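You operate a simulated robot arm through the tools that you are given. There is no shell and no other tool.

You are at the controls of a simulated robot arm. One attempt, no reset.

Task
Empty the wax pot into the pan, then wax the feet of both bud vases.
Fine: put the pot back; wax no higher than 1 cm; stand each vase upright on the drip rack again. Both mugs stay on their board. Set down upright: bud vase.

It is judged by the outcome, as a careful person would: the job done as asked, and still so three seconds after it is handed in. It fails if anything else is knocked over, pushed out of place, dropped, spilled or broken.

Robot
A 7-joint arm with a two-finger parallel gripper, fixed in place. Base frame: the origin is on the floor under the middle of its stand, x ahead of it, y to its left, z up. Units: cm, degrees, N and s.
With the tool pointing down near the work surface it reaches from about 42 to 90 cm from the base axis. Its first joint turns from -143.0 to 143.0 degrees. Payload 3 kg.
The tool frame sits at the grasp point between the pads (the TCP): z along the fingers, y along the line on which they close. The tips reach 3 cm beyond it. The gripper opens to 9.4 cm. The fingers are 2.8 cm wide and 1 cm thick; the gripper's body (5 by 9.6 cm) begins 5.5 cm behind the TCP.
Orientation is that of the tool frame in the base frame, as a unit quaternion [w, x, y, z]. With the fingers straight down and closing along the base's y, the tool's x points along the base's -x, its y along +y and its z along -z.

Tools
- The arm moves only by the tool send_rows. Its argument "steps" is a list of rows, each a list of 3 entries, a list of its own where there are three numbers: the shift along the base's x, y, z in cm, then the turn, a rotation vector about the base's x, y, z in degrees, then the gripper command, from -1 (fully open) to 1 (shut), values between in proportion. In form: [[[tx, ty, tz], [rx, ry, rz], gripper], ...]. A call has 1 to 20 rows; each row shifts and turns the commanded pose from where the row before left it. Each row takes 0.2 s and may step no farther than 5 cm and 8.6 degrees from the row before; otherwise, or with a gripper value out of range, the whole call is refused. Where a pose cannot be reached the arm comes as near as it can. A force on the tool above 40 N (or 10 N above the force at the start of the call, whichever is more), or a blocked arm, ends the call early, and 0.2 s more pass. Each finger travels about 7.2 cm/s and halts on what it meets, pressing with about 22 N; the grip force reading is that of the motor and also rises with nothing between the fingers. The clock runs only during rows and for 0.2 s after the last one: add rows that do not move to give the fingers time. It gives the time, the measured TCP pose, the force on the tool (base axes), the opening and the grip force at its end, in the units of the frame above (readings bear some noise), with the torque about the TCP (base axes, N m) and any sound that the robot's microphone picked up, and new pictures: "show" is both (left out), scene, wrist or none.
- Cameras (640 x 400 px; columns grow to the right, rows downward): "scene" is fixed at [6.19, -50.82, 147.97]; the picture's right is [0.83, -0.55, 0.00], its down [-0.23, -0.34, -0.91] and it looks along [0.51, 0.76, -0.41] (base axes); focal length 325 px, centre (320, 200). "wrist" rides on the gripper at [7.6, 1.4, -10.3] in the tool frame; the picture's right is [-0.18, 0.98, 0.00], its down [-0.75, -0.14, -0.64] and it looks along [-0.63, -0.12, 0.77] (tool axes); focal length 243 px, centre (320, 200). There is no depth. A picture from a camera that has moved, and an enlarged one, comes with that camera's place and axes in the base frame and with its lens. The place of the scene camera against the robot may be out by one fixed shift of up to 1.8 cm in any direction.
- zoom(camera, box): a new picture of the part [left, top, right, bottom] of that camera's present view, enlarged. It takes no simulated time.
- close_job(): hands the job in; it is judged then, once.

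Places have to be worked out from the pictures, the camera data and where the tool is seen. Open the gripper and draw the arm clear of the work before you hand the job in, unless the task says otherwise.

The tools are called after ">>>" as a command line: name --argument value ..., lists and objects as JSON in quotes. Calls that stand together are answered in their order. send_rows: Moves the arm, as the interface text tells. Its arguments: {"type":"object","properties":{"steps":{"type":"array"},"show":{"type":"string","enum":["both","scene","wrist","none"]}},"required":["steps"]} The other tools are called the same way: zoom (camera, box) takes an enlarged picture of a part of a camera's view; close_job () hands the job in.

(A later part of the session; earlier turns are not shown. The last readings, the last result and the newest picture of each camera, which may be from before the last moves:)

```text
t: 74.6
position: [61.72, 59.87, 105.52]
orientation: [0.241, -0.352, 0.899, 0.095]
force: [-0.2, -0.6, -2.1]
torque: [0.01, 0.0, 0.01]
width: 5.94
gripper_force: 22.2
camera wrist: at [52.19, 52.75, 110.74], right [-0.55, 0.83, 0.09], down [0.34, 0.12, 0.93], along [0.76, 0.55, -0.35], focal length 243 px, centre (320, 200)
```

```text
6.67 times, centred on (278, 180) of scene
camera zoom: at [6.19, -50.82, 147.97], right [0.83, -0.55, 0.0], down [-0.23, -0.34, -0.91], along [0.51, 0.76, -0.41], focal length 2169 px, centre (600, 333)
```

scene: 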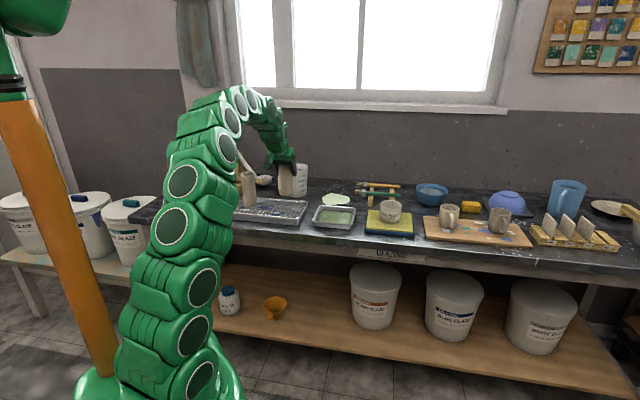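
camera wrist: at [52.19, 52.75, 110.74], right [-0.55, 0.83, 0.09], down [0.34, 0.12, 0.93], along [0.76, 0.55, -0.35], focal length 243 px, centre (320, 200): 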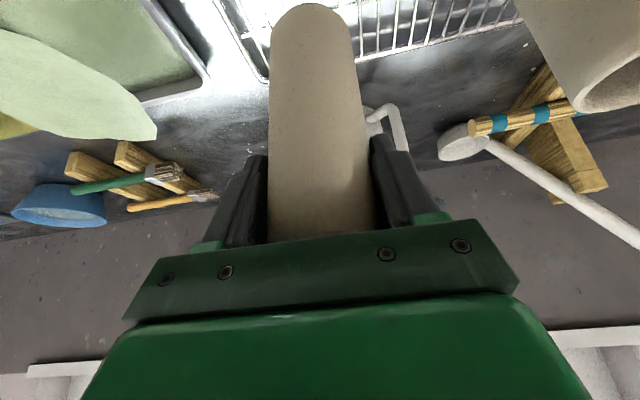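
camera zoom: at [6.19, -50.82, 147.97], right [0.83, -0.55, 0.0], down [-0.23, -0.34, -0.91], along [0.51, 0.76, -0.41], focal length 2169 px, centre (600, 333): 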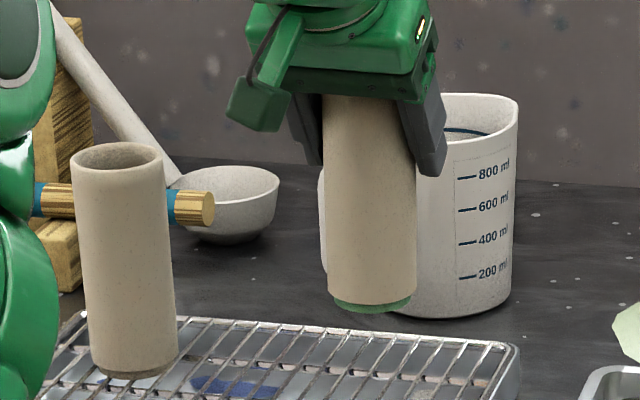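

Back over its original spot, at the same x and y as the pick-up. Lowering to just above the rack first.

>>> send_rows --steps '[[[0, 0.03, -0.4], [0, 0, 0], 1], [[0, 0.03, -0.8], [0, 0, 0], 1], [[-0.05, 0, -1.0], [0, 0, 0], 1], [[0, 0, -1.0], [0, 0, 0], 1], [[0, 0, -0.9], [0, 0, 0], 1], [[0, 0, -0.7], [0, 0, 0], 1], [[0, 0, -0.4], [0, 0, 0], 1], [[0, 0, -0.2], [0, 0, 0], 1], [[0, 0, 0], [0, 0, 0], 1]]' --show "none"

>>> zoom --camera "scene" --box '[256, 185, 304, 215]'

```text
t: 76.6
position: [61.68, 60.01, 100.13]
orientation: [0.24, -0.353, 0.899, 0.096]
force: [0.0, 0.1, -1.7]
torque: [0.0, -0.02, 0.0]
width: 5.93
gripper_force: 22.3
```

```text
13.33 times, centred on (280, 200) of scene
camera zoom: at [6.19, -50.82, 147.97], right [0.83, -0.55, 0.0], down [-0.23, -0.34, -0.91], along [0.51, 0.76, -0.41], focal length 4338 px, centre (853, 200)
```

zoom: 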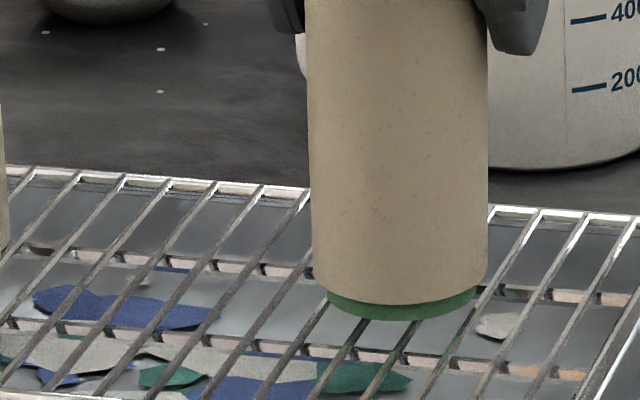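

>>> send_rows --steps '[[[0, 0, -0.15], [0, 0, 0], 1], [[0, 0, -0.15], [0, 0, 0], 1], [[0, 0, -0.1], [0, 0, 0], 1], [[0, 0, -0.1], [0, 0, 0], 1], [[0, 0, 0], [0, 0, 0], 1]]' --show "none"

>>> zoom --camera "scene" --box '[256, 185, 304, 215]'

```text
t: 77.8
position: [61.75, 60.02, 99.58]
orientation: [0.241, -0.351, 0.9, 0.095]
force: [-0.6, 0.0, 8.5]
torque: [-0.14, 0.03, -0.05]
width: 5.94
gripper_force: 21.9
```

```text
13.33 times, centred on (280, 200) of scene
camera zoom: at [6.19, -50.82, 147.97], right [0.83, -0.55, 0.0], down [-0.23, -0.34, -0.91], along [0.51, 0.76, -0.41], focal length 4338 px, centre (853, 200)
```

zoom: 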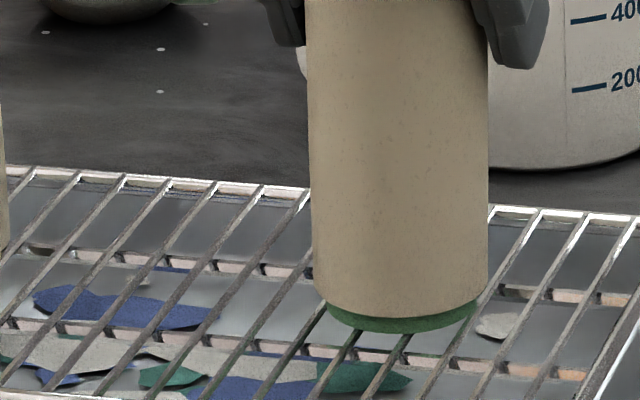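

The vase is on the rack, with contact at 8.5 N. I'll ease off and release.

>>> send_rows --steps '[[[0, 0, 0.07], [0, 0, 0], 1], [[0, 0, 0], [0, 0, 0], 1], [[0, 0, 0], [0, 0, 0], -1], [[0, 0, 0], [0, 0, 0], -1], [[0, 0, 0], [0, 0, 0], -1]]' --show "both"

>>> zoom --camera "scene" --box '[240, 155, 320, 205]'

```text
t: 79.0
position: [61.56, 60.06, 99.67]
orientation: [0.241, -0.352, 0.899, 0.096]
force: [-0.2, -0.1, 0.3]
torque: [0.01, 0.01, -0.05]
width: 9.43
gripper_force: 0.0
camera wrist: at [52.11, 52.88, 104.83], right [-0.55, 0.83, 0.09], down [0.34, 0.12, 0.93], along [0.76, 0.55, -0.35], focal length 243 px, centre (320, 200)
```

scene: 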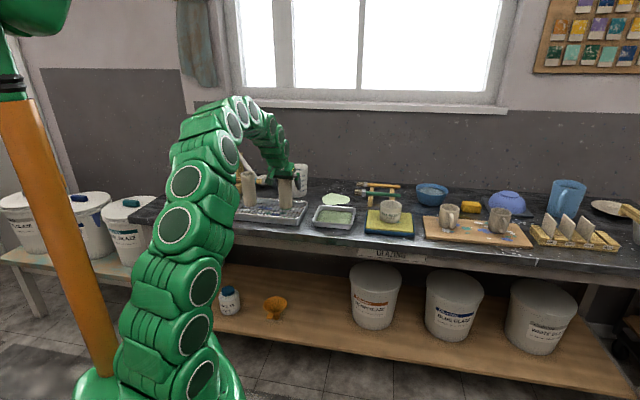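
wrist: 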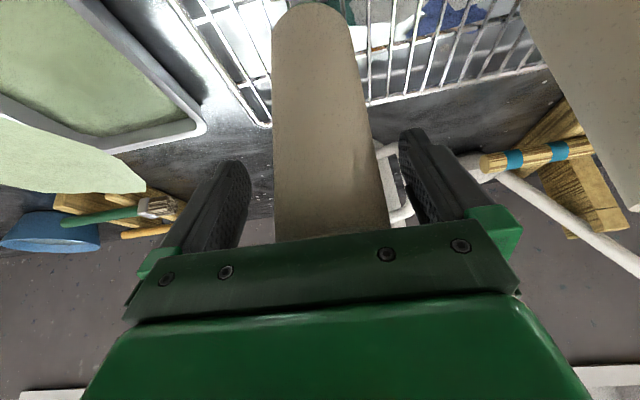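

```text
8.00 times, centred on (280, 180) of scene
camera zoom: at [6.19, -50.82, 147.97], right [0.83, -0.55, 0.0], down [-0.23, -0.34, -0.91], along [0.51, 0.76, -0.41], focal length 2603 px, centre (640, 360)
```

zoom: 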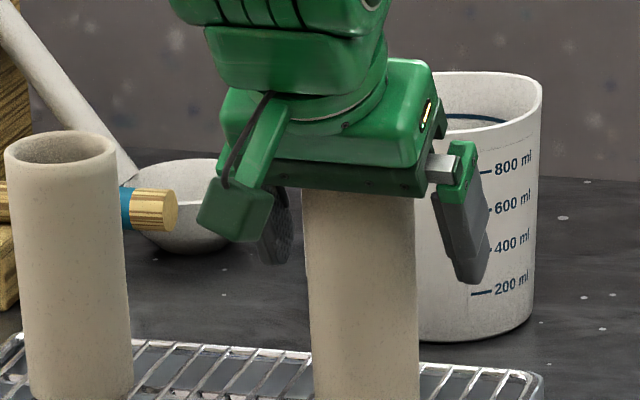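

The vase is standing on its own. I'll back out along the tool axis and move around to the left-hand vase, which I estimate at about (49.9, 71.2).

>>> send_rows --steps '[[[-0.18, -0.17, 0.43], [0, 0, 0], -1], [[-0.37, -0.34, 0.87], [0, 0, 0], -1], [[-0.37, -0.34, 0.87], [0, 0, 0], -1], [[-0.55, -0.51, 1.3], [0, 0, 0], -1], [[-0.55, -0.51, 1.3], [0, 0, 0], -1], [[-0.73, -0.68, 1.73], [0, 0, 0], -1], [[-1.0, -0.8, 2.0], [0, 0, 0], -1], [[0, 0, 0], [0, 0, 0], -1]]' --show "none"

>>> send_rows --steps '[[[-2.0, 1.5, 0.5], [0, 0, 1.5], -1], [[-2.3, 2.0, 0.5], [0, 0, 2.2], -1], [[-2.3, 2.2, 0], [0, 0, 2.5], -1], [[-2.2, 2.2, 0], [0, 0, 2.5], -1], [[-1.5, 1.8, 0], [0, 0, 2.5], -1], [[0, 0, 0], [0, 0, 0], -1]]' --show "both"

>>> zoom --camera "wrist" --box '[192, 20, 448, 180]'

>>> zoom --camera "scene" --box '[220, 145, 316, 205]'

```text
t: 80.8
position: [57.85, 56.65, 108.17]
orientation: [0.241, -0.352, 0.899, 0.096]
force: [-0.4, 0.3, 0.0]
torque: [0.0, -0.02, 0.02]
width: 9.43
gripper_force: 0.0
```

```text
t: 82.2
position: [47.85, 66.48, 109.3]
orientation: [0.232, -0.437, 0.861, 0.119]
force: [-0.2, -1.2, -0.1]
torque: [0.0, -0.02, -0.01]
width: 9.39
gripper_force: 0.2
camera wrist: at [39.79, 57.6, 114.42], right [-0.7, 0.71, 0.09], down [0.31, 0.18, 0.93], along [0.64, 0.68, -0.35], focal length 243 px, centre (320, 200)
```

scene: 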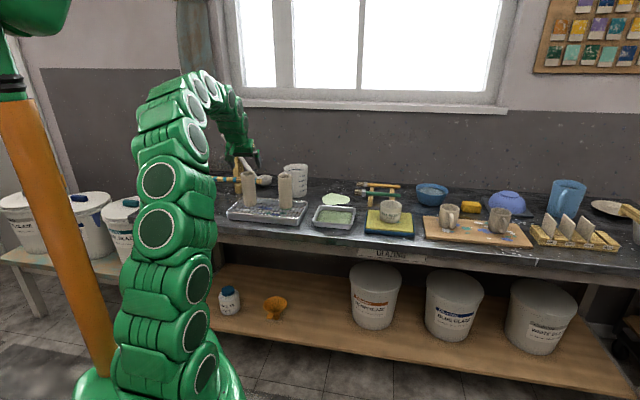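
wrist: 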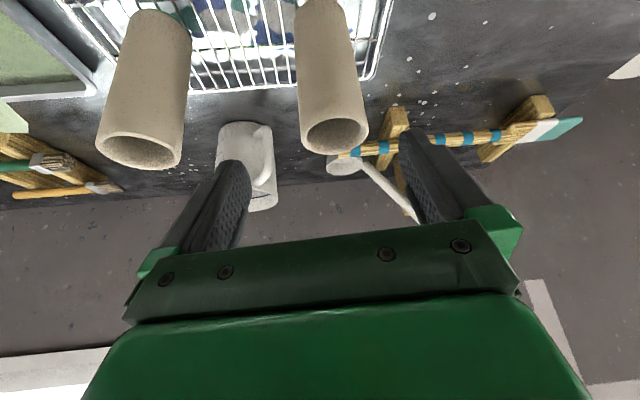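

```text
2.50 times, centred on (320, 100) of wrist
camera zoom: at [39.79, 57.6, 114.42], right [-0.7, 0.71, 0.09], down [0.31, 0.18, 0.93], along [0.64, 0.68, -0.35], focal length 606 px, centre (320, 450)
```

zoom: 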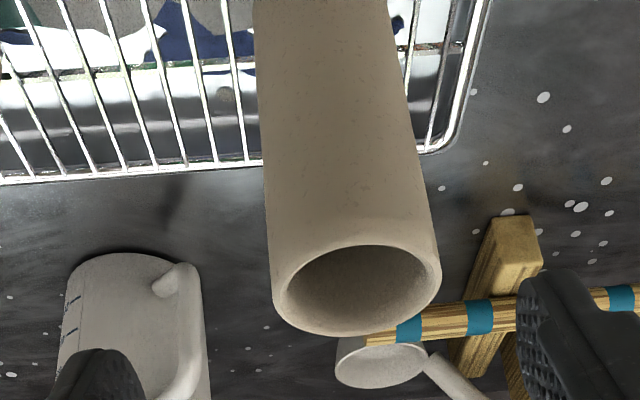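

```text
6.67 times, centred on (268, 175) of scene
camera zoom: at [6.19, -50.82, 147.97], right [0.83, -0.55, 0.0], down [-0.23, -0.34, -0.91], along [0.51, 0.76, -0.41], focal length 2169 px, centre (667, 367)
```

zoom: 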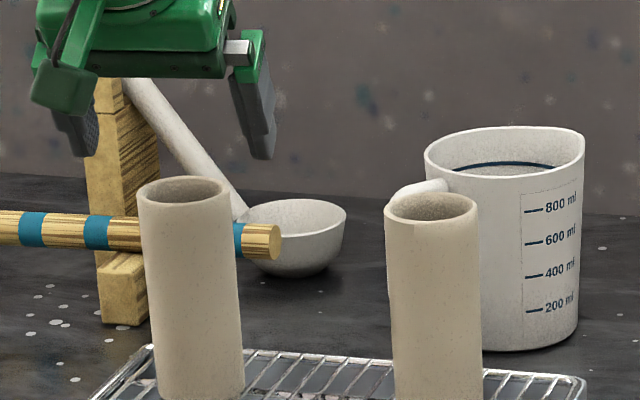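

The left vase's top centre is at about (50.5, 71.3, 102.4). I'll line up a short pre-grasp and re-measure.

>>> send_rows --steps '[[[-0.1, 0.8, -0.8], [0, 0, 0], -1], [[0.2, 0.6, -1.2], [0, 0, 0], -1], [[0.48, 0.57, -1.65], [0, 0, 0], -1], [[0, 0, 0], [0, 0, 0], -1]]' --show "wrist"

>>> zoom --camera "wrist" --box '[192, 40, 448, 200]'

>>> zoom --camera "scene" --box '[220, 145, 316, 205]'

```text
t: 83.2
position: [48.33, 68.32, 105.53]
orientation: [0.23, -0.438, 0.861, 0.118]
force: [-0.1, -0.2, -0.2]
torque: [-0.03, 0.01, 0.01]
width: 9.4
gripper_force: 0.1
camera wrist: at [40.33, 59.48, 110.68], right [-0.7, 0.71, 0.09], down [0.31, 0.18, 0.93], along [0.64, 0.68, -0.35], focal length 243 px, centre (320, 200)
```

wrist: 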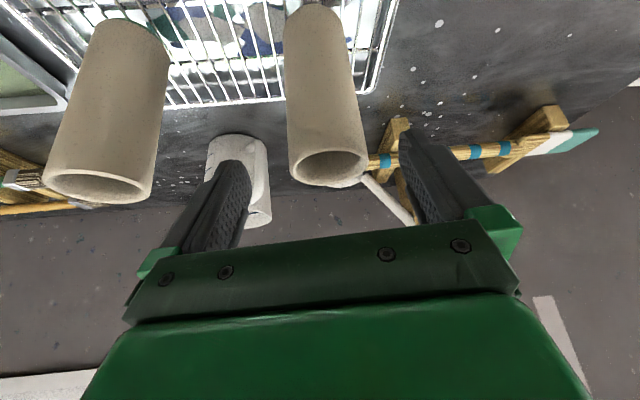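

```text
2.50 times, centred on (320, 120) of wrist
camera zoom: at [40.33, 59.48, 110.68], right [-0.7, 0.71, 0.09], down [0.31, 0.18, 0.93], along [0.64, 0.68, -0.35], focal length 606 px, centre (320, 400)
```

zoom: 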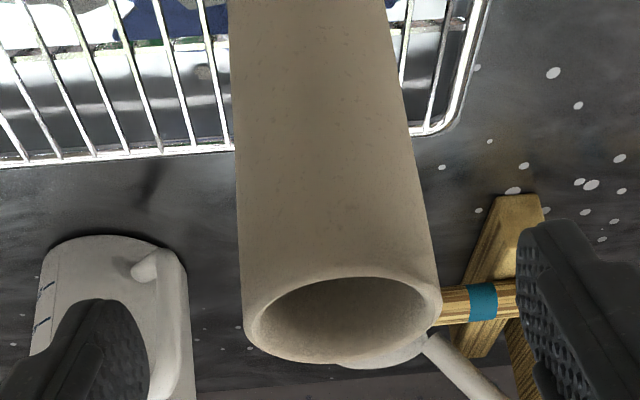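

```text
6.67 times, centred on (268, 175) of scene
camera zoom: at [6.19, -50.82, 147.97], right [0.83, -0.55, 0.0], down [-0.23, -0.34, -0.91], along [0.51, 0.76, -0.41], focal length 2169 px, centre (667, 367)
```

zoom: 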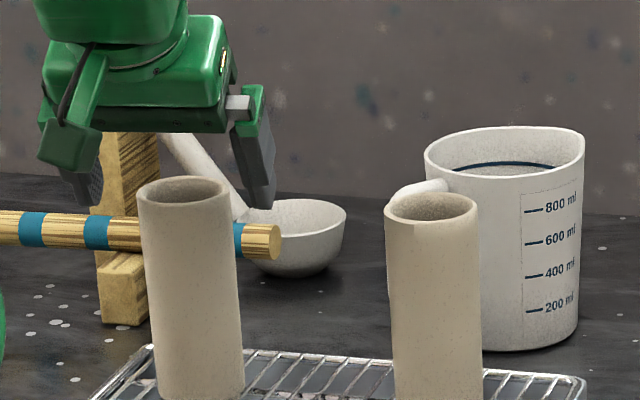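

Centred to about 1 mm again. Advancing onto the left vase.

>>> send_rows --steps '[[[0.36, 0.51, -1.0], [0, 0, 0], -1], [[0.36, 0.51, -1.0], [0, 0, 0], -1], [[0.36, 0.51, -1.0], [0, 0, 0], -1], [[0.36, 0.51, -1.0], [0, 0, 0], -1], [[0.36, 0.51, -1.0], [0, 0, 0], -1], [[0.35, 0.5, -0.98], [0, 0, 0], -1], [[0, 0, 0], [0, 0, 0], -1]]' --show "wrist"

>>> zoom --camera "wrist" --box '[192, 60, 448, 220]'

>>> zoom --camera "scene" --box '[200, 145, 296, 205]'

```text
t: 84.8
position: [50.27, 71.48, 99.53]
orientation: [0.23, -0.438, 0.861, 0.118]
force: [-0.3, 0.7, 0.3]
torque: [0.02, -0.01, -0.04]
width: 9.41
gripper_force: 0.1
camera wrist: at [42.33, 62.57, 104.76], right [-0.7, 0.71, 0.09], down [0.31, 0.18, 0.93], along [0.64, 0.68, -0.35], focal length 243 px, centre (320, 200)
```

wrist: 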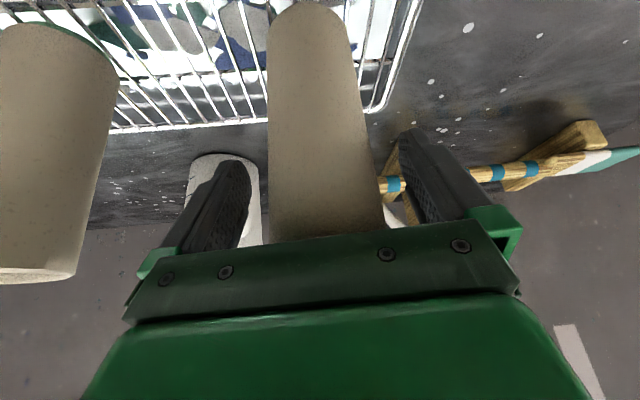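

```text
2.50 times, centred on (320, 140) of wrist
camera zoom: at [42.33, 62.57, 104.76], right [-0.7, 0.71, 0.09], down [0.31, 0.18, 0.93], along [0.64, 0.68, -0.35], focal length 606 px, centre (320, 350)
```

zoom: 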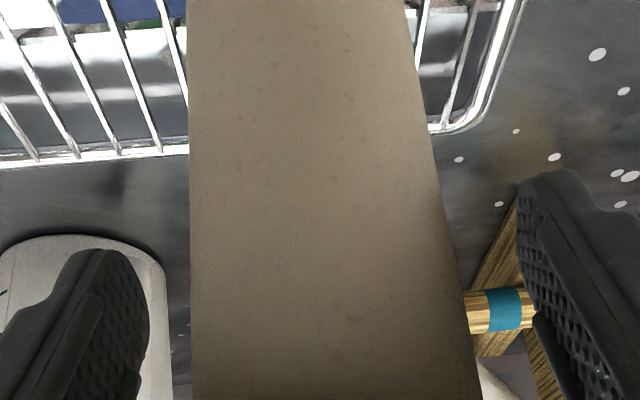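

```text
6.67 times, centred on (248, 175) of scene
camera zoom: at [6.19, -50.82, 147.97], right [0.83, -0.55, 0.0], down [-0.23, -0.34, -0.91], along [0.51, 0.76, -0.41], focal length 2169 px, centre (800, 367)
```

zoom: 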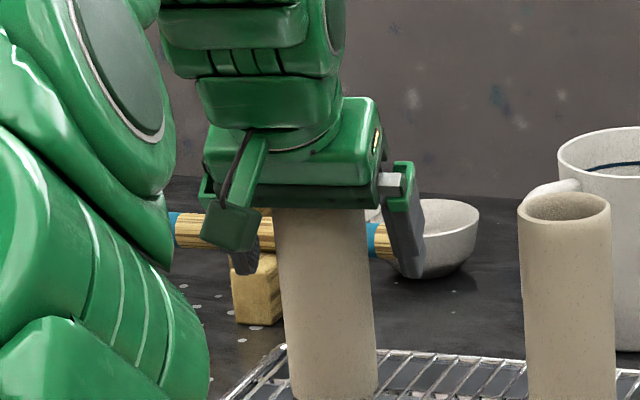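

The geometry matches the first vase. Closing the gripper.

>>> send_rows --steps '[[[0, 0, 0], [0, 0, 0], 1], [[0, 0, 0], [0, 0, 0], 1], [[0, 0, 0], [0, 0, 0], 1], [[0, 0, 0], [0, 0, 0], 1]]' --show "none"

>>> zoom --camera "scene" --box '[210, 155, 306, 215]'

```text
t: 85.8
position: [50.41, 71.41, 99.6]
orientation: [0.23, -0.439, 0.86, 0.119]
force: [0.1, 1.2, 1.5]
torque: [0.06, 0.01, 0.02]
width: 5.98
gripper_force: 22.5
```

```text
6.67 times, centred on (258, 185) of scene
camera zoom: at [6.19, -50.82, 147.97], right [0.83, -0.55, 0.0], down [-0.23, -0.34, -0.91], along [0.51, 0.76, -0.41], focal length 2169 px, centre (733, 300)
```

zoom: 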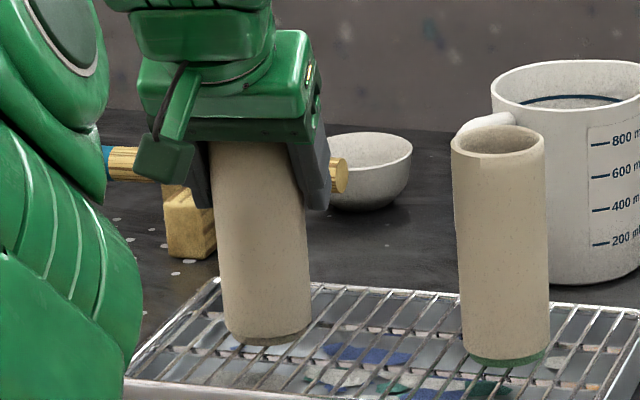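

Gripped at 5.98 cm, and the first vase still stands with its waxed foot. I'll lift this one 6 cm.

>>> send_rows --steps '[[[0, 0, 0.3], [0, 0, 0], 1], [[0, 0, 0.5], [0, 0, 0], 1], [[0, 0, 0.8], [0, 0, 0], 1], [[0, 0, 1.0], [0, 0, 0], 1], [[0, 0, 1.0], [0, 0, 0], 1], [[0, 0, 1.0], [0, 0, 0], 1], [[0, 0, 0.8], [0, 0, 0], 1], [[0, 0, 0.6], [0, 0, 0], 1], [[0, 0, 0], [0, 0, 0], 1]]' --show "scene"

>>> zoom --camera "scene" --box '[210, 145, 306, 205]'

```text
t: 87.8
position: [50.34, 71.5, 105.43]
orientation: [0.23, -0.438, 0.861, 0.119]
force: [-0.2, 0.2, -1.5]
torque: [0.0, 0.01, -0.02]
width: 5.95
gripper_force: 21.8
```

scene: 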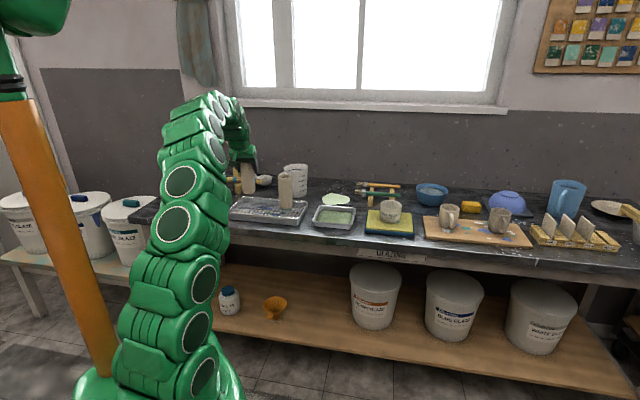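

```text
6.67 times, centred on (258, 175) of scene
camera zoom: at [6.19, -50.82, 147.97], right [0.83, -0.55, 0.0], down [-0.23, -0.34, -0.91], along [0.51, 0.76, -0.41], focal length 2169 px, centre (733, 367)
```

zoom: 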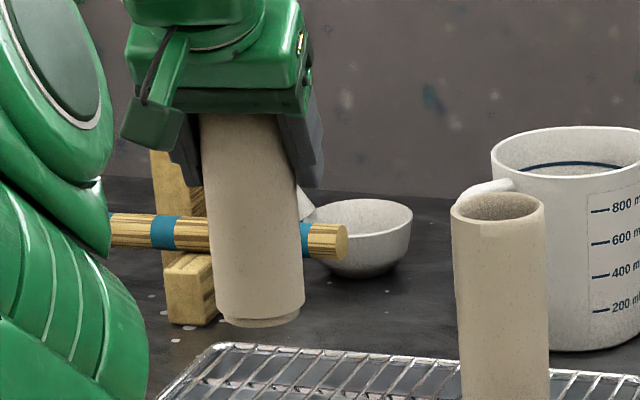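

It's clear of the rack. The first vase stands directly on the straight line to the pan, so I'll carry this one around on the robot's side, keeping at least 12 cm between them.

>>> send_rows --steps '[[[-0.5, -0.7, 0], [0, 0, 0], 1], [[-1.0, -1.4, 0], [0, 0, 0], 1], [[-1.5, -2.0, 0], [0, 0, 0], 1], [[-1.5, -2.1, 0], [0, 0, 0], 1], [[-1.3, -1.8, 0], [0, 0, 0], 1], [[-0.7, -1.2, 0], [0, 0, 0], 1], [[0.3, -0.8, 0], [0, 0, -0.8], 1], [[0.9, -1.2, 0], [0, 0, -1.2], 1], [[1.4, -1.7, 0], [0, 0, -1.5], 1], [[1.6, -1.9, 0], [0, 0, -1.5], 1], [[1.6, -1.9, 0], [0, 0, -1.5], 1], [[1.6, -1.9, 0], [0, 0, -1.5], 1], [[1.6, -1.9, 0], [0, 0, -1.5], 1], [[1.6, -1.9, 0], [0, 0, -1.5], 1], [[1.6, -1.5, 0], [0, 0, -0.3], 1], [[1.0, -0.6, 0], [0, 0, 0], 1], [[0.5, -0.2, 0], [0, 0, 0], 1], [[0, 0, 0], [0, 0, 0], 1]]' --show "both"

```text
t: 91.6
position: [57.68, 46.62, 105.58]
orientation: [0.24, -0.351, 0.9, 0.096]
force: [-0.4, -0.2, -1.8]
torque: [0.0, 0.02, 0.0]
width: 5.94
gripper_force: 21.9
camera wrist: at [48.05, 39.56, 110.82], right [-0.55, 0.83, 0.09], down [0.34, 0.12, 0.93], along [0.76, 0.54, -0.35], focal length 243 px, centre (320, 200)
```

scene: 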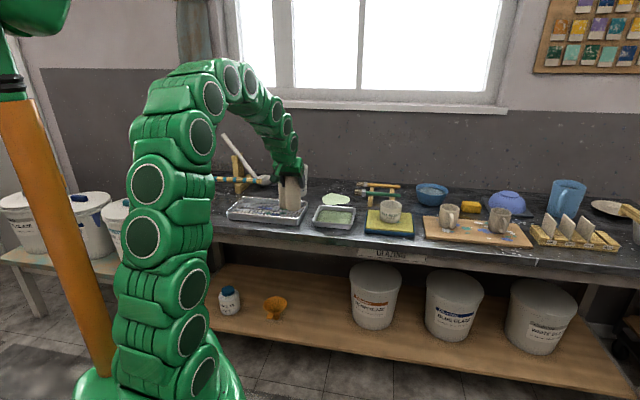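
wrist: 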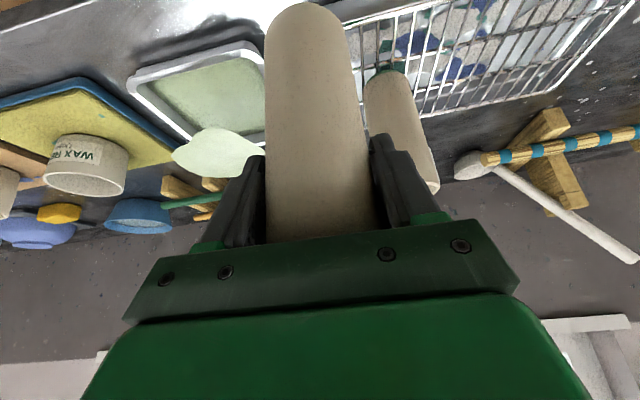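

Clear of the first vase. Now across to above the pan centre.

>>> send_rows --steps '[[[0.6, 0, 0], [0, 0, 0], 1], [[1.2, 0, 0], [0, 0, 0], 1], [[1.7, -0.1, 0], [0, 0, 0], 1], [[2.0, -0.1, 0], [0, 0, 0], 1], [[2.0, -0.1, 0], [0, 0, 0], 1], [[2.0, -0.1, 0], [0, 0, 0], 1], [[2.0, -0.1, 0], [0, 0, 0], 1], [[2.0, -0.1, 0], [0, 0, 0], 1], [[1.8, -0.1, 0], [0, 0, 0], 1], [[1.4, -0.1, 0], [0, 0, 0], 1], [[1.0, 0, 0], [0, 0, 0], 1], [[0.5, 0, 0], [0, 0, 0], 1], [[0.25, 0, 0], [0, 0, 0], 1], [[0, 0, 0], [0, 0, 0], 1]]' --show "none"

>>> zoom --camera "scene" --box '[290, 165, 386, 225]'

>>> zoom --camera "scene" --box '[210, 155, 306, 215]'

```text
t: 94.6
position: [76.07, 45.97, 105.61]
orientation: [0.24, -0.352, 0.9, 0.096]
force: [0.3, -0.1, -1.0]
torque: [0.0, 0.01, 0.0]
width: 5.94
gripper_force: 21.4
```

```text
6.67 times, centred on (338, 195) of scene
camera zoom: at [6.19, -50.82, 147.97], right [0.83, -0.55, 0.0], down [-0.23, -0.34, -0.91], along [0.51, 0.76, -0.41], focal length 2169 px, centre (200, 233)
```

zoom: 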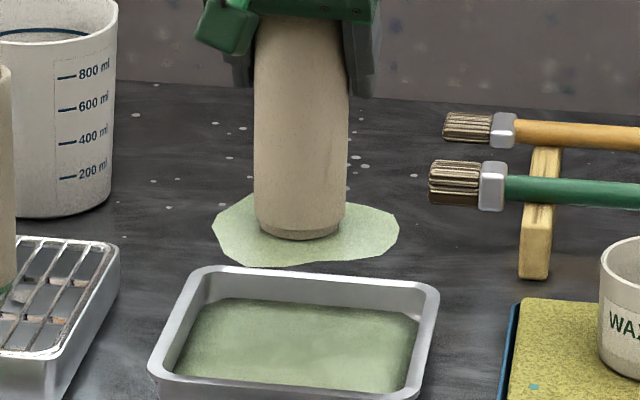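

```text
6.67 times, centred on (258, 185) of scene
camera zoom: at [6.19, -50.82, 147.97], right [0.83, -0.55, 0.0], down [-0.23, -0.34, -0.91], along [0.51, 0.76, -0.41], focal length 2169 px, centre (733, 300)
```

zoom: 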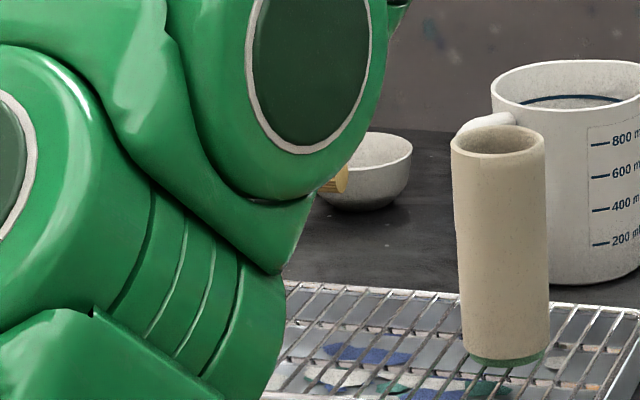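

It's aligned just like the first vase. Lowering to just above the wax.

>>> send_rows --steps '[[[0, 0, -0.4], [0, 0, 0], 1], [[0, 0, -0.8], [0, 0, 0], 1], [[0, 0, -1.2], [0, 0, 0], 1], [[0, 0, -1.3], [0, 0, 0], 1], [[0, 0, -1.3], [0, 0, 0], 1], [[0, 0, -1.2], [0, 0, 0], 1], [[0, 0, -0.9], [0, 0, 0], 1], [[0, 0, -0.6], [0, 0, 0], 1], [[0, 0, -0.3], [0, 0, 0], 1], [[0, 0, -0.2], [0, 0, 0], 1], [[0, 0, 0], [0, 0, 0], 1]]' --show "none"

>>> zoom --camera "scene" --box '[316, 200, 356, 225]'

```text
t: 97.0
position: [76.1, 45.91, 97.46]
orientation: [0.24, -0.351, 0.9, 0.095]
force: [0.3, -0.5, -1.5]
torque: [-0.02, -0.02, -0.01]
width: 5.96
gripper_force: 22.0
```

```text
16.00 times, centred on (336, 212) of scene
camera zoom: at [6.19, -50.82, 147.97], right [0.83, -0.55, 0.0], down [-0.23, -0.34, -0.91], along [0.51, 0.76, -0.41], focal length 5206 px, centre (64, 0)
```

zoom: 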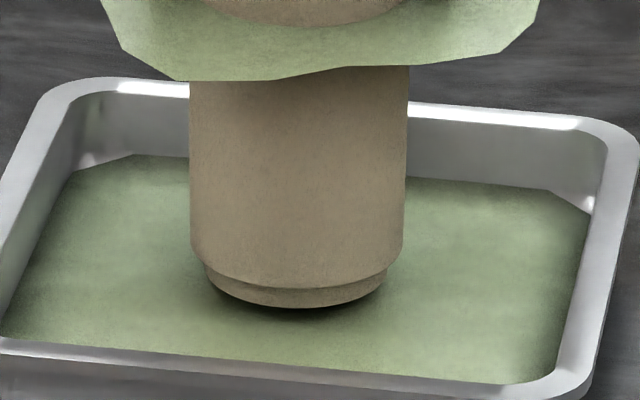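

It matches the first vase's height above the wax. Dipping in small steps to the same depth.

>>> send_rows --steps '[[[0, 0, -0.2], [0, 0, 0], 1], [[0, 0, -0.2], [0, 0, 0], 1], [[0, 0, -0.15], [0, 0, 0], 1], [[0, 0, -0.1], [0, 0, 0], 1], [[0, 0, -0.1], [0, 0, 0], 1], [[0, 0, 0], [0, 0, 0], 1]]' --show "none"

>>> zoom --camera "scene" --box '[316, 200, 356, 225]'

```text
t: 98.4
position: [75.96, 45.91, 96.68]
orientation: [0.24, -0.351, 0.9, 0.095]
force: [0.1, -0.3, -2.2]
torque: [-0.02, 0.0, 0.01]
width: 5.95
gripper_force: 21.8
```

```text
16.00 times, centred on (336, 212) of scene
camera zoom: at [6.19, -50.82, 147.97], right [0.83, -0.55, 0.0], down [-0.23, -0.34, -0.91], along [0.51, 0.76, -0.41], focal length 5206 px, centre (64, 0)
```

zoom: 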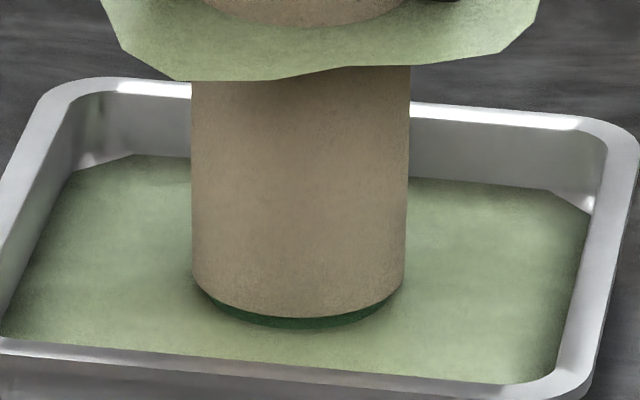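

The band has appeared on this foot too. Another 1.5 mm matches the first vase, then a short hold.

>>> send_rows --steps '[[[0, 0, -0.1], [0, 0, 0], 1], [[0, 0, -0.08], [0, 0, 0], 1], [[0, 0, 0], [0, 0, 0], 1], [[0, 0, 0], [0, 0, 0], 1], [[0, 0, 0], [0, 0, 0], 1]]' --show "none"

>>> zoom --camera "scene" --box '[316, 200, 356, 225]'

```text
t: 99.6
position: [75.98, 45.97, 96.47]
orientation: [0.241, -0.351, 0.9, 0.095]
force: [-2.0, 0.4, 0.3]
torque: [0.0, 0.09, -0.01]
width: 5.97
gripper_force: 22.2
```

```text
16.00 times, centred on (336, 212) of scene
camera zoom: at [6.19, -50.82, 147.97], right [0.83, -0.55, 0.0], down [-0.23, -0.34, -0.91], along [0.51, 0.76, -0.41], focal length 5206 px, centre (64, 0)
```

zoom: 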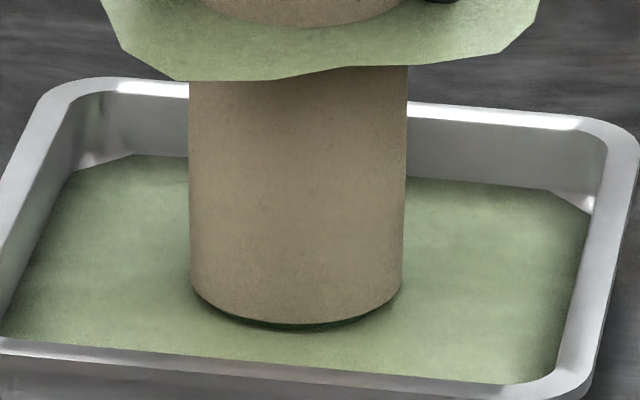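

The foot is fully waxed and just kissing the pan floor. Lifting and draining above the pan.

>>> send_rows --steps '[[[0, 0, 0.2], [0, 0, 0], 1], [[0, 0, 0.3], [0, 0, 0], 1], [[0, 0, 0.5], [0, 0, 0], 1], [[0, 0, 0.6], [0, 0, 0], 1], [[0, 0, 0.4], [0, 0, 0], 1], [[0, 0, 0], [0, 0, 0], 1], [[0, 0, 0], [0, 0, 0], 1], [[0, 0, 0], [0, 0, 0], 1]]' --show "none"

>>> zoom --camera "scene" --box '[316, 195, 356, 220]'

```text
t: 101.4
position: [76.07, 45.93, 98.44]
orientation: [0.24, -0.351, 0.9, 0.096]
force: [-0.6, 0.1, -1.9]
torque: [0.0, 0.01, -0.01]
width: 5.94
gripper_force: 22.0
```

```text
16.00 times, centred on (336, 208) of scene
camera zoom: at [6.19, -50.82, 147.97], right [0.83, -0.55, 0.0], down [-0.23, -0.34, -0.91], along [0.51, 0.76, -0.41], focal length 5206 px, centre (64, 80)
```

zoom: 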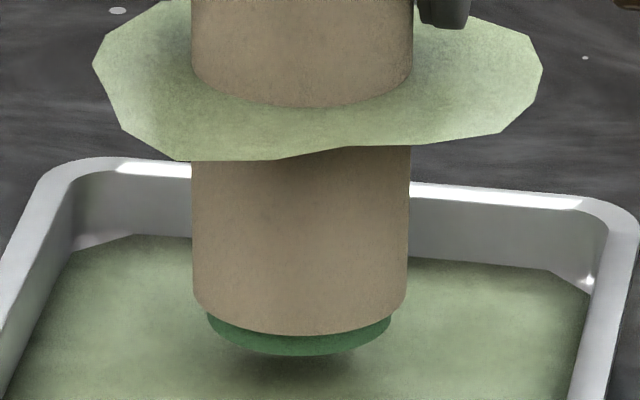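

The second foot is waxed to the same height of about 0.45 cm. Returning by the same detour: up, back past the first vase on the robot's side, then over its spot on the rack.

>>> send_rows --steps '[[[0, 0, 0.6], [0, 0, 0], 1], [[0, 0, 1.2], [0, 0, 0], 1], [[0, 0, 1.5], [0, 0, 0], 1], [[0, 0, 1.5], [0, 0, 0], 1], [[0, 0, 1.2], [0, 0, 0], 1], [[0, 0, 0.8], [0, 0, 0], 1], [[-0.6, 0, 0.3], [0, 0, 0], 1], [[-1.2, 0, 0], [0, 0, 0], 1], [[-1.8, 0.1, 0], [0, 0, 0], 1], [[-2.0, 0.1, 0], [0, 0, 0], 1], [[-2.0, 0.1, 0], [0, 0, 0], 1], [[-2.0, 0.1, 0], [0, 0, 0], 1], [[-2.0, 0.1, 0], [0, 0, 0], 1], [[-2.0, 0.1, 0], [0, 0, 0], 1], [[-1.8, 0.1, 0], [0, 0, 0], 1], [[-1.5, 0, 0], [0, 0, 0], 1], [[-1.0, 0, 0], [0, 0, 0], 1], [[-0.5, 0, 0], [0, 0, 0], 1], [[0, 0, 0], [0, 0, 0], 1]]' --show "none"

>>> send_rows --steps '[[[-0.5, 0.2, 0], [0, 0, 0], 1], [[-1.0, 0.6, 0], [0, 0, 0.3], 1], [[-1.6, 1.5, 0], [0, 0, 1.0], 1], [[-1.6, 1.9, 0], [0, 0, 1.5], 1], [[-1.6, 1.9, 0], [0, 0, 1.5], 1], [[-1.6, 1.9, 0], [0, 0, 1.5], 1], [[-1.6, 1.9, 0], [0, 0, 1.5], 1], [[-1.6, 1.9, 0], [0, 0, 1.5], 1], [[-1.4, 1.7, 0], [0, 0, 1.5], 1], [[-0.9, 1.2, 0], [0, 0, 1.0], 1], [[-0.3, 0.8, 0], [0, 0, 0], 1], [[0, 0, 0], [0, 0, 0], 1]]' --show "both"

```text
t: 105.4
position: [57.72, 46.63, 105.56]
orientation: [0.241, -0.351, 0.9, 0.095]
force: [-0.2, -0.5, -2.1]
torque: [0.0, 0.03, -0.03]
width: 5.92
gripper_force: 22.1
```

```text
t: 108.0
position: [44.04, 62.09, 105.6]
orientation: [0.23, -0.437, 0.861, 0.118]
force: [-0.3, -0.2, -2.3]
torque: [-0.02, 0.03, 0.03]
width: 5.94
gripper_force: 22.1
camera wrist: at [35.94, 53.33, 110.72], right [-0.7, 0.71, 0.1], down [0.31, 0.18, 0.93], along [0.64, 0.68, -0.35], focal length 243 px, centre (320, 200)
```

scene: 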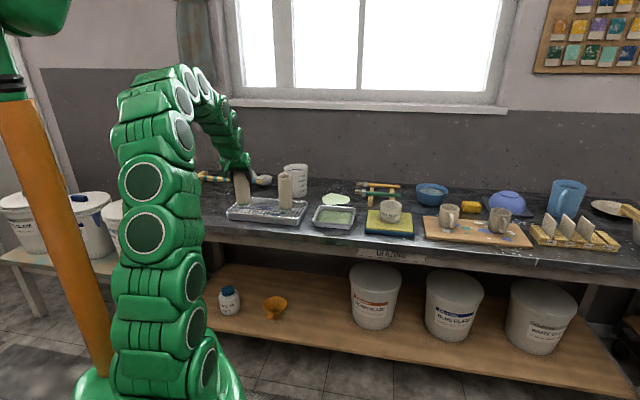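
wrist: 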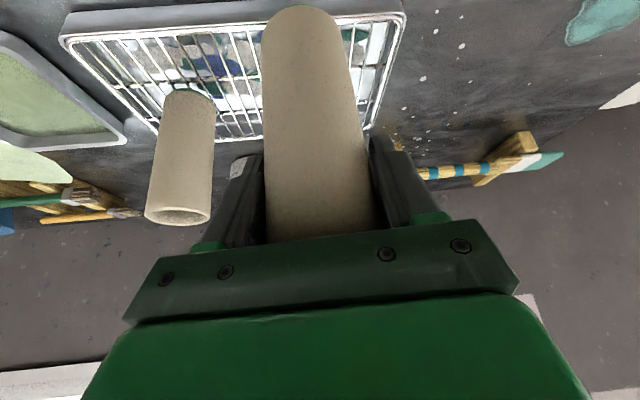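

Round the first vase with room to spare. Moving over the second vase's original spot.

>>> send_rows --steps '[[[0.5, 0.7, 0], [0, 0, 0], 1], [[1.0, 1.5, 0], [0, 0, 0], 1], [[1.4, 2.1, 0], [0, 0, 0], 1], [[1.4, 2.1, 0], [0, 0, 0], 1], [[1.1, 1.6, 0], [0, 0, 0], 1], [[0.6, 0.9, 0], [0, 0, 0], 1], [[0.36, 0.46, 0], [0, 0, 0], 1], [[0, 0, -0.4], [0, 0, 0], 1], [[0, 0, -0.8], [0, 0, 0], 1], [[0, 0, -1.0], [0, 0, 0], 1], [[0, 0, -1.0], [0, 0, 0], 1], [[0, 0, -0.9], [0, 0, 0], 1], [[0, 0, -0.7], [0, 0, 0], 1], [[0, 0, -0.4], [0, 0, 0], 1], [[0, 0, -0.2], [0, 0, 0], 1], [[0, 0, 0], [0, 0, 0], 1]]' --show "both"

>>> zoom --camera "scene" --box '[210, 165, 306, 225]'

```text
t: 111.4
position: [50.22, 71.47, 100.23]
orientation: [0.23, -0.439, 0.861, 0.119]
force: [0.3, -0.4, -2.7]
torque: [-0.01, -0.01, -0.01]
width: 5.94
gripper_force: 21.9
camera wrist: at [42.2, 62.61, 105.34], right [-0.7, 0.71, 0.09], down [0.31, 0.18, 0.93], along [0.64, 0.68, -0.35], focal length 243 px, centre (320, 200)
```

scene: 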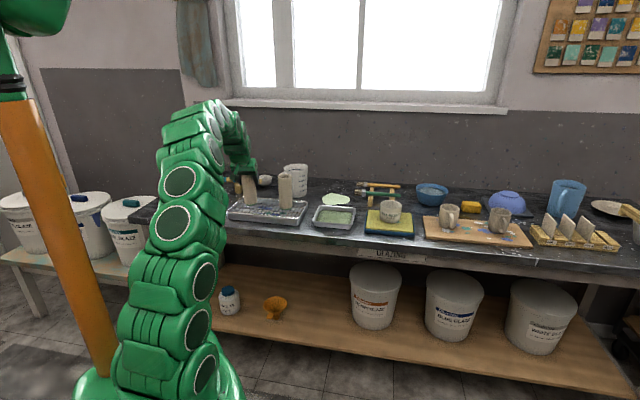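
wrist: 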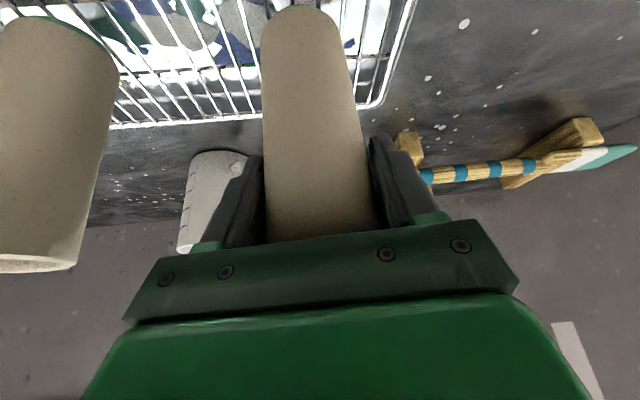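

```text
6.67 times, centred on (258, 195) of scene
camera zoom: at [6.19, -50.82, 147.97], right [0.83, -0.55, 0.0], down [-0.23, -0.34, -0.91], along [0.51, 0.76, -0.41], focal length 2169 px, centre (733, 233)
```

zoom: 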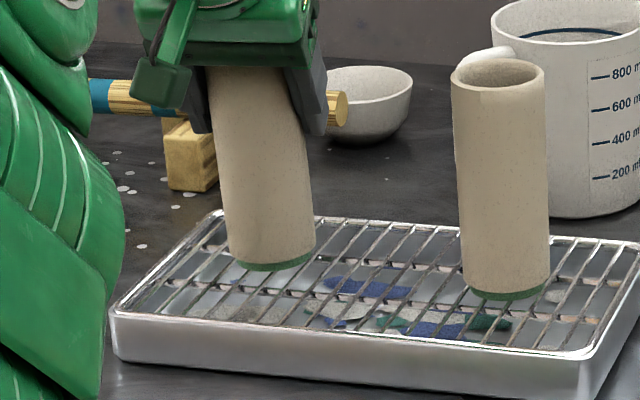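

It's just above the rack. The vase might be leaning very slightly, so I'll measure it at higher zoom before setting it down.

>>> zoom --camera "scene" --box '[224, 170, 280, 205]'

>>> zoom --camera "wrist" --box '[192, 0, 448, 160]'

```text
11.43 times, centred on (252, 188) of scene
camera zoom: at [6.19, -50.82, 147.97], right [0.83, -0.55, 0.0], down [-0.23, -0.34, -0.91], along [0.51, 0.76, -0.41], focal length 3719 px, centre (1097, 343)
```

zoom: 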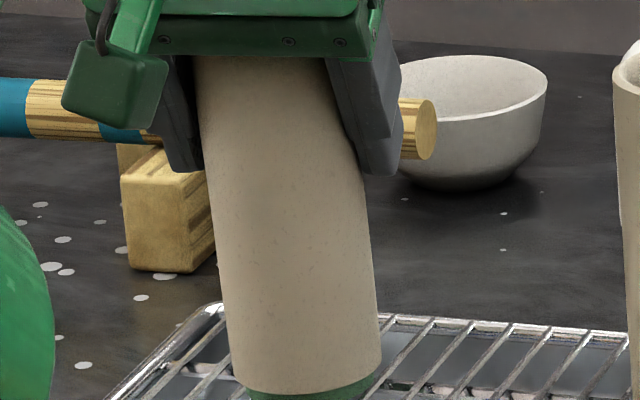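

```text
2.50 times, centred on (320, 80) of wrist
camera zoom: at [42.2, 62.61, 105.34], right [-0.7, 0.71, 0.09], down [0.31, 0.18, 0.93], along [0.64, 0.68, -0.35], focal length 606 px, centre (320, 500)
```

zoom: 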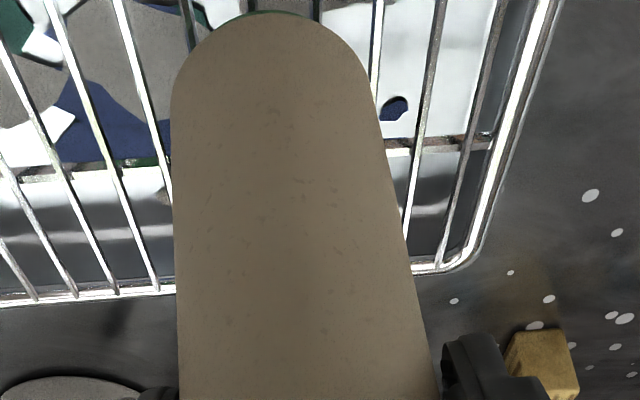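

The vase leans about 1.5°, with its top to the picture's left; it probably shifted slightly in the grip when the foot touched the pan floor. I'll turn the tool by the same amount to bring it plumb before setting it down.

>>> send_rows --steps '[[[0, 0, 0.1], [0.44, 0.66, 0], 1], [[0, 0, 0], [0.44, 0.66, 0], 1], [[0, 0, 0], [0, 0, 0], 1]]' --show "none"

>>> zoom --camera "scene" --box '[224, 170, 280, 205]'

>>> zoom --camera "wrist" --box '[192, 0, 448, 160]'

```text
t: 112.2
position: [50.33, 71.41, 100.22]
orientation: [0.224, -0.435, 0.862, 0.13]
force: [-0.1, -0.6, -2.3]
torque: [0.02, -0.02, -0.02]
width: 5.92
gripper_force: 22.1
```

```text
11.43 times, centred on (252, 188) of scene
camera zoom: at [6.19, -50.82, 147.97], right [0.83, -0.55, 0.0], down [-0.23, -0.34, -0.91], along [0.51, 0.76, -0.41], focal length 3719 px, centre (1097, 343)
```

zoom: 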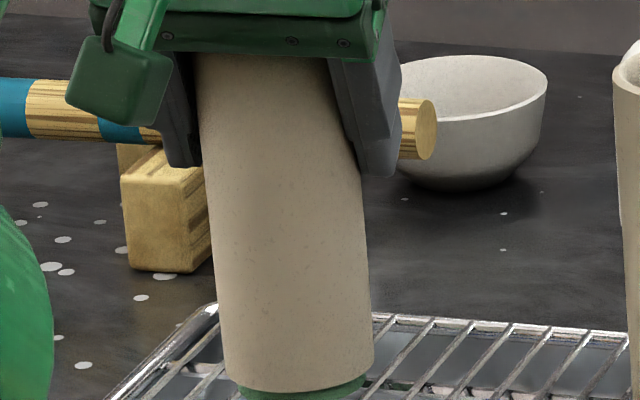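

```text
2.50 times, centred on (320, 80) of wrist
camera zoom: at [42.31, 62.53, 105.47], right [-0.7, 0.71, 0.12], down [0.33, 0.17, 0.93], along [0.63, 0.69, -0.35], focal length 606 px, centre (320, 500)
```

zoom: 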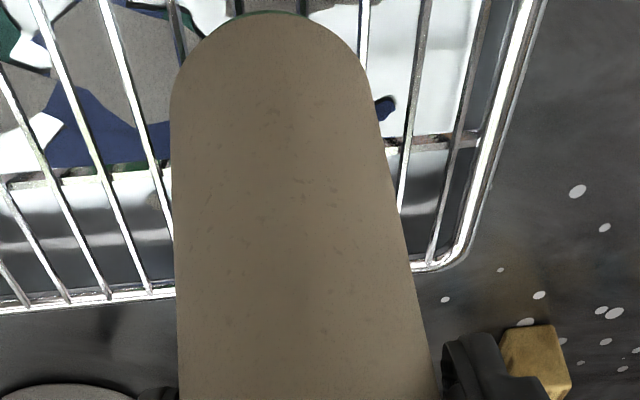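

It's plumb now, and its foot is over the original spot. Lowering to contact.

>>> send_rows --steps '[[[0, 0, -0.15], [0, 0, 0], 1], [[0, 0, -0.15], [0, 0, 0], 1], [[0, 0, -0.1], [0, 0, 0], 1], [[0, 0, -0.1], [0, 0, 0], 1], [[0, 0, 0], [0, 0, 0], 1]]' --show "none"

>>> zoom --camera "scene" --box '[224, 180, 280, 215]'

```text
t: 113.4
position: [50.31, 71.55, 99.83]
orientation: [0.223, -0.435, 0.863, 0.13]
force: [0.4, 0.8, -1.9]
torque: [-0.03, 0.01, 0.0]
width: 5.92
gripper_force: 21.8
```

```text
11.43 times, centred on (252, 198) of scene
camera zoom: at [6.19, -50.82, 147.97], right [0.83, -0.55, 0.0], down [-0.23, -0.34, -0.91], along [0.51, 0.76, -0.41], focal length 3719 px, centre (1097, 229)
```

zoom: 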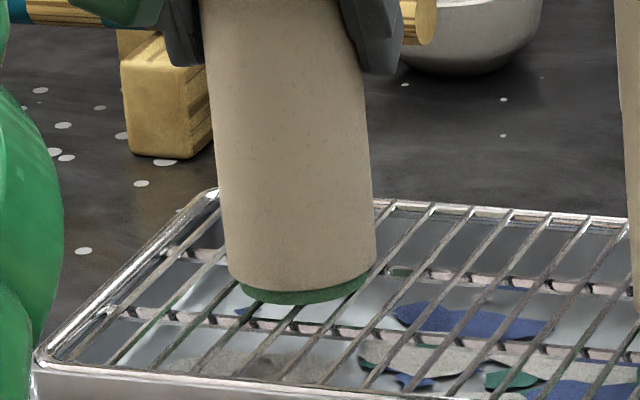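

Just above the rack wires, with no contact yet. A few more 1 mm steps.

>>> send_rows --steps '[[[0, 0, -0.1], [0, 0, 0], 1], [[0, 0, -0.1], [0, 0, 0], 1], [[0, 0, 0], [0, 0, 0], 1]]' --show "none"

>>> zoom --camera "scene" --box '[224, 180, 280, 215]'

```text
t: 114.2
position: [50.37, 71.53, 99.7]
orientation: [0.224, -0.434, 0.863, 0.13]
force: [0.4, -1.4, 6.8]
torque: [-0.09, 0.02, 0.03]
width: 5.92
gripper_force: 21.7
```

```text
11.43 times, centred on (252, 198) of scene
camera zoom: at [6.19, -50.82, 147.97], right [0.83, -0.55, 0.0], down [-0.23, -0.34, -0.91], along [0.51, 0.76, -0.41], focal length 3719 px, centre (1097, 229)
```

zoom: 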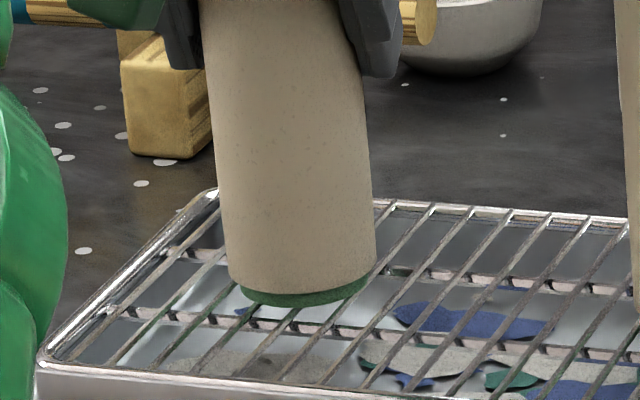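

Contact at 6.8 N. I'll open just a crack first so the vase settles gently, then fully.

>>> send_rows --steps '[[[0, 0, 0.04], [0, 0, 0], 1], [[0, 0, 0], [0, 0, 0], -0.3], [[0, 0, 0], [0, 0, 0], -0.34], [[0, 0, 0], [0, 0, 0], -0.4], [[0, 0, 0], [0, 0, 0], -1], [[0, 0, 0], [0, 0, 0], -1], [[0, 0, 0], [0, 0, 0], -1]]' --show "both"

>>> zoom --camera "scene" --box '[210, 165, 306, 225]'

>>> zoom --camera "wrist" --box '[192, 60, 448, 220]'

```text
t: 115.8
position: [50.19, 71.47, 99.52]
orientation: [0.223, -0.435, 0.863, 0.13]
force: [0.0, -0.2, -0.4]
torque: [0.03, 0.0, 0.03]
width: 9.4
gripper_force: 0.0
camera wrist: at [42.35, 62.59, 104.76], right [-0.7, 0.71, 0.12], down [0.33, 0.17, 0.93], along [0.63, 0.69, -0.35], focal length 243 px, centre (320, 200)
```

scene: 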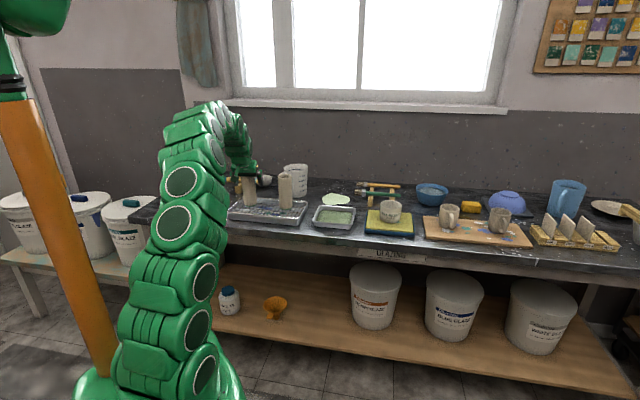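
wrist: 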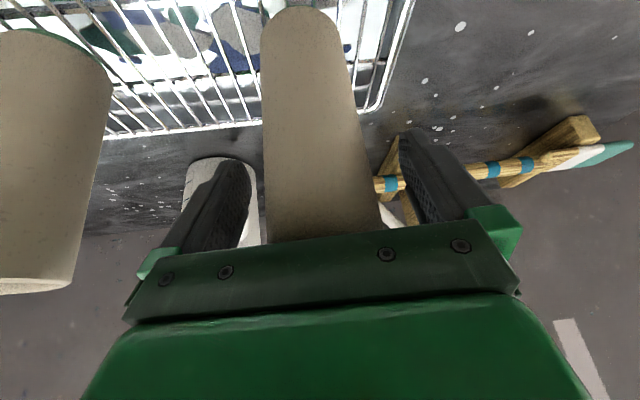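

```text
6.67 times, centred on (258, 195) of scene
camera zoom: at [6.19, -50.82, 147.97], right [0.83, -0.55, 0.0], down [-0.23, -0.34, -0.91], along [0.51, 0.76, -0.41], focal length 2169 px, centre (733, 233)
```

zoom: 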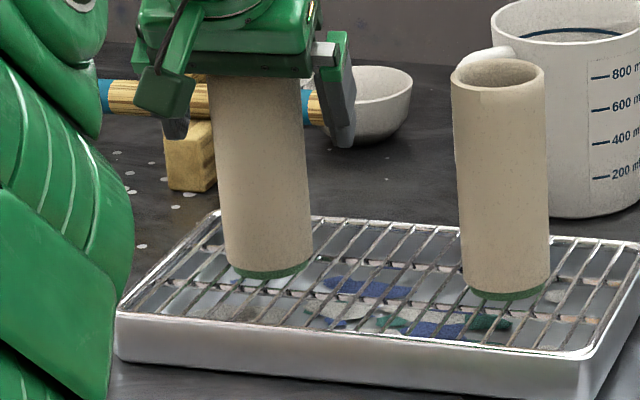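

```text
2.50 times, centred on (320, 140) of wrist
camera zoom: at [42.35, 62.59, 104.76], right [-0.7, 0.71, 0.12], down [0.33, 0.17, 0.93], along [0.63, 0.69, -0.35], focal length 606 px, centre (320, 350)
```

zoom: 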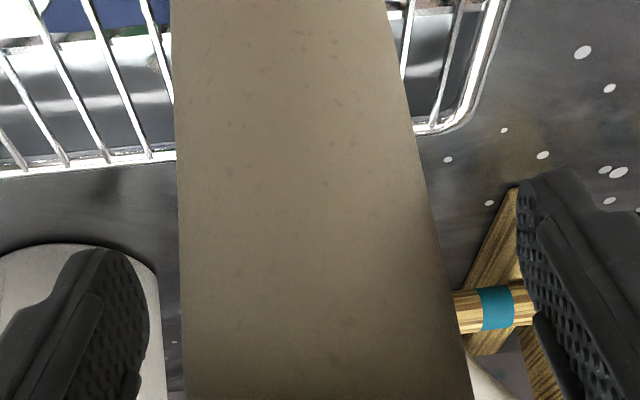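

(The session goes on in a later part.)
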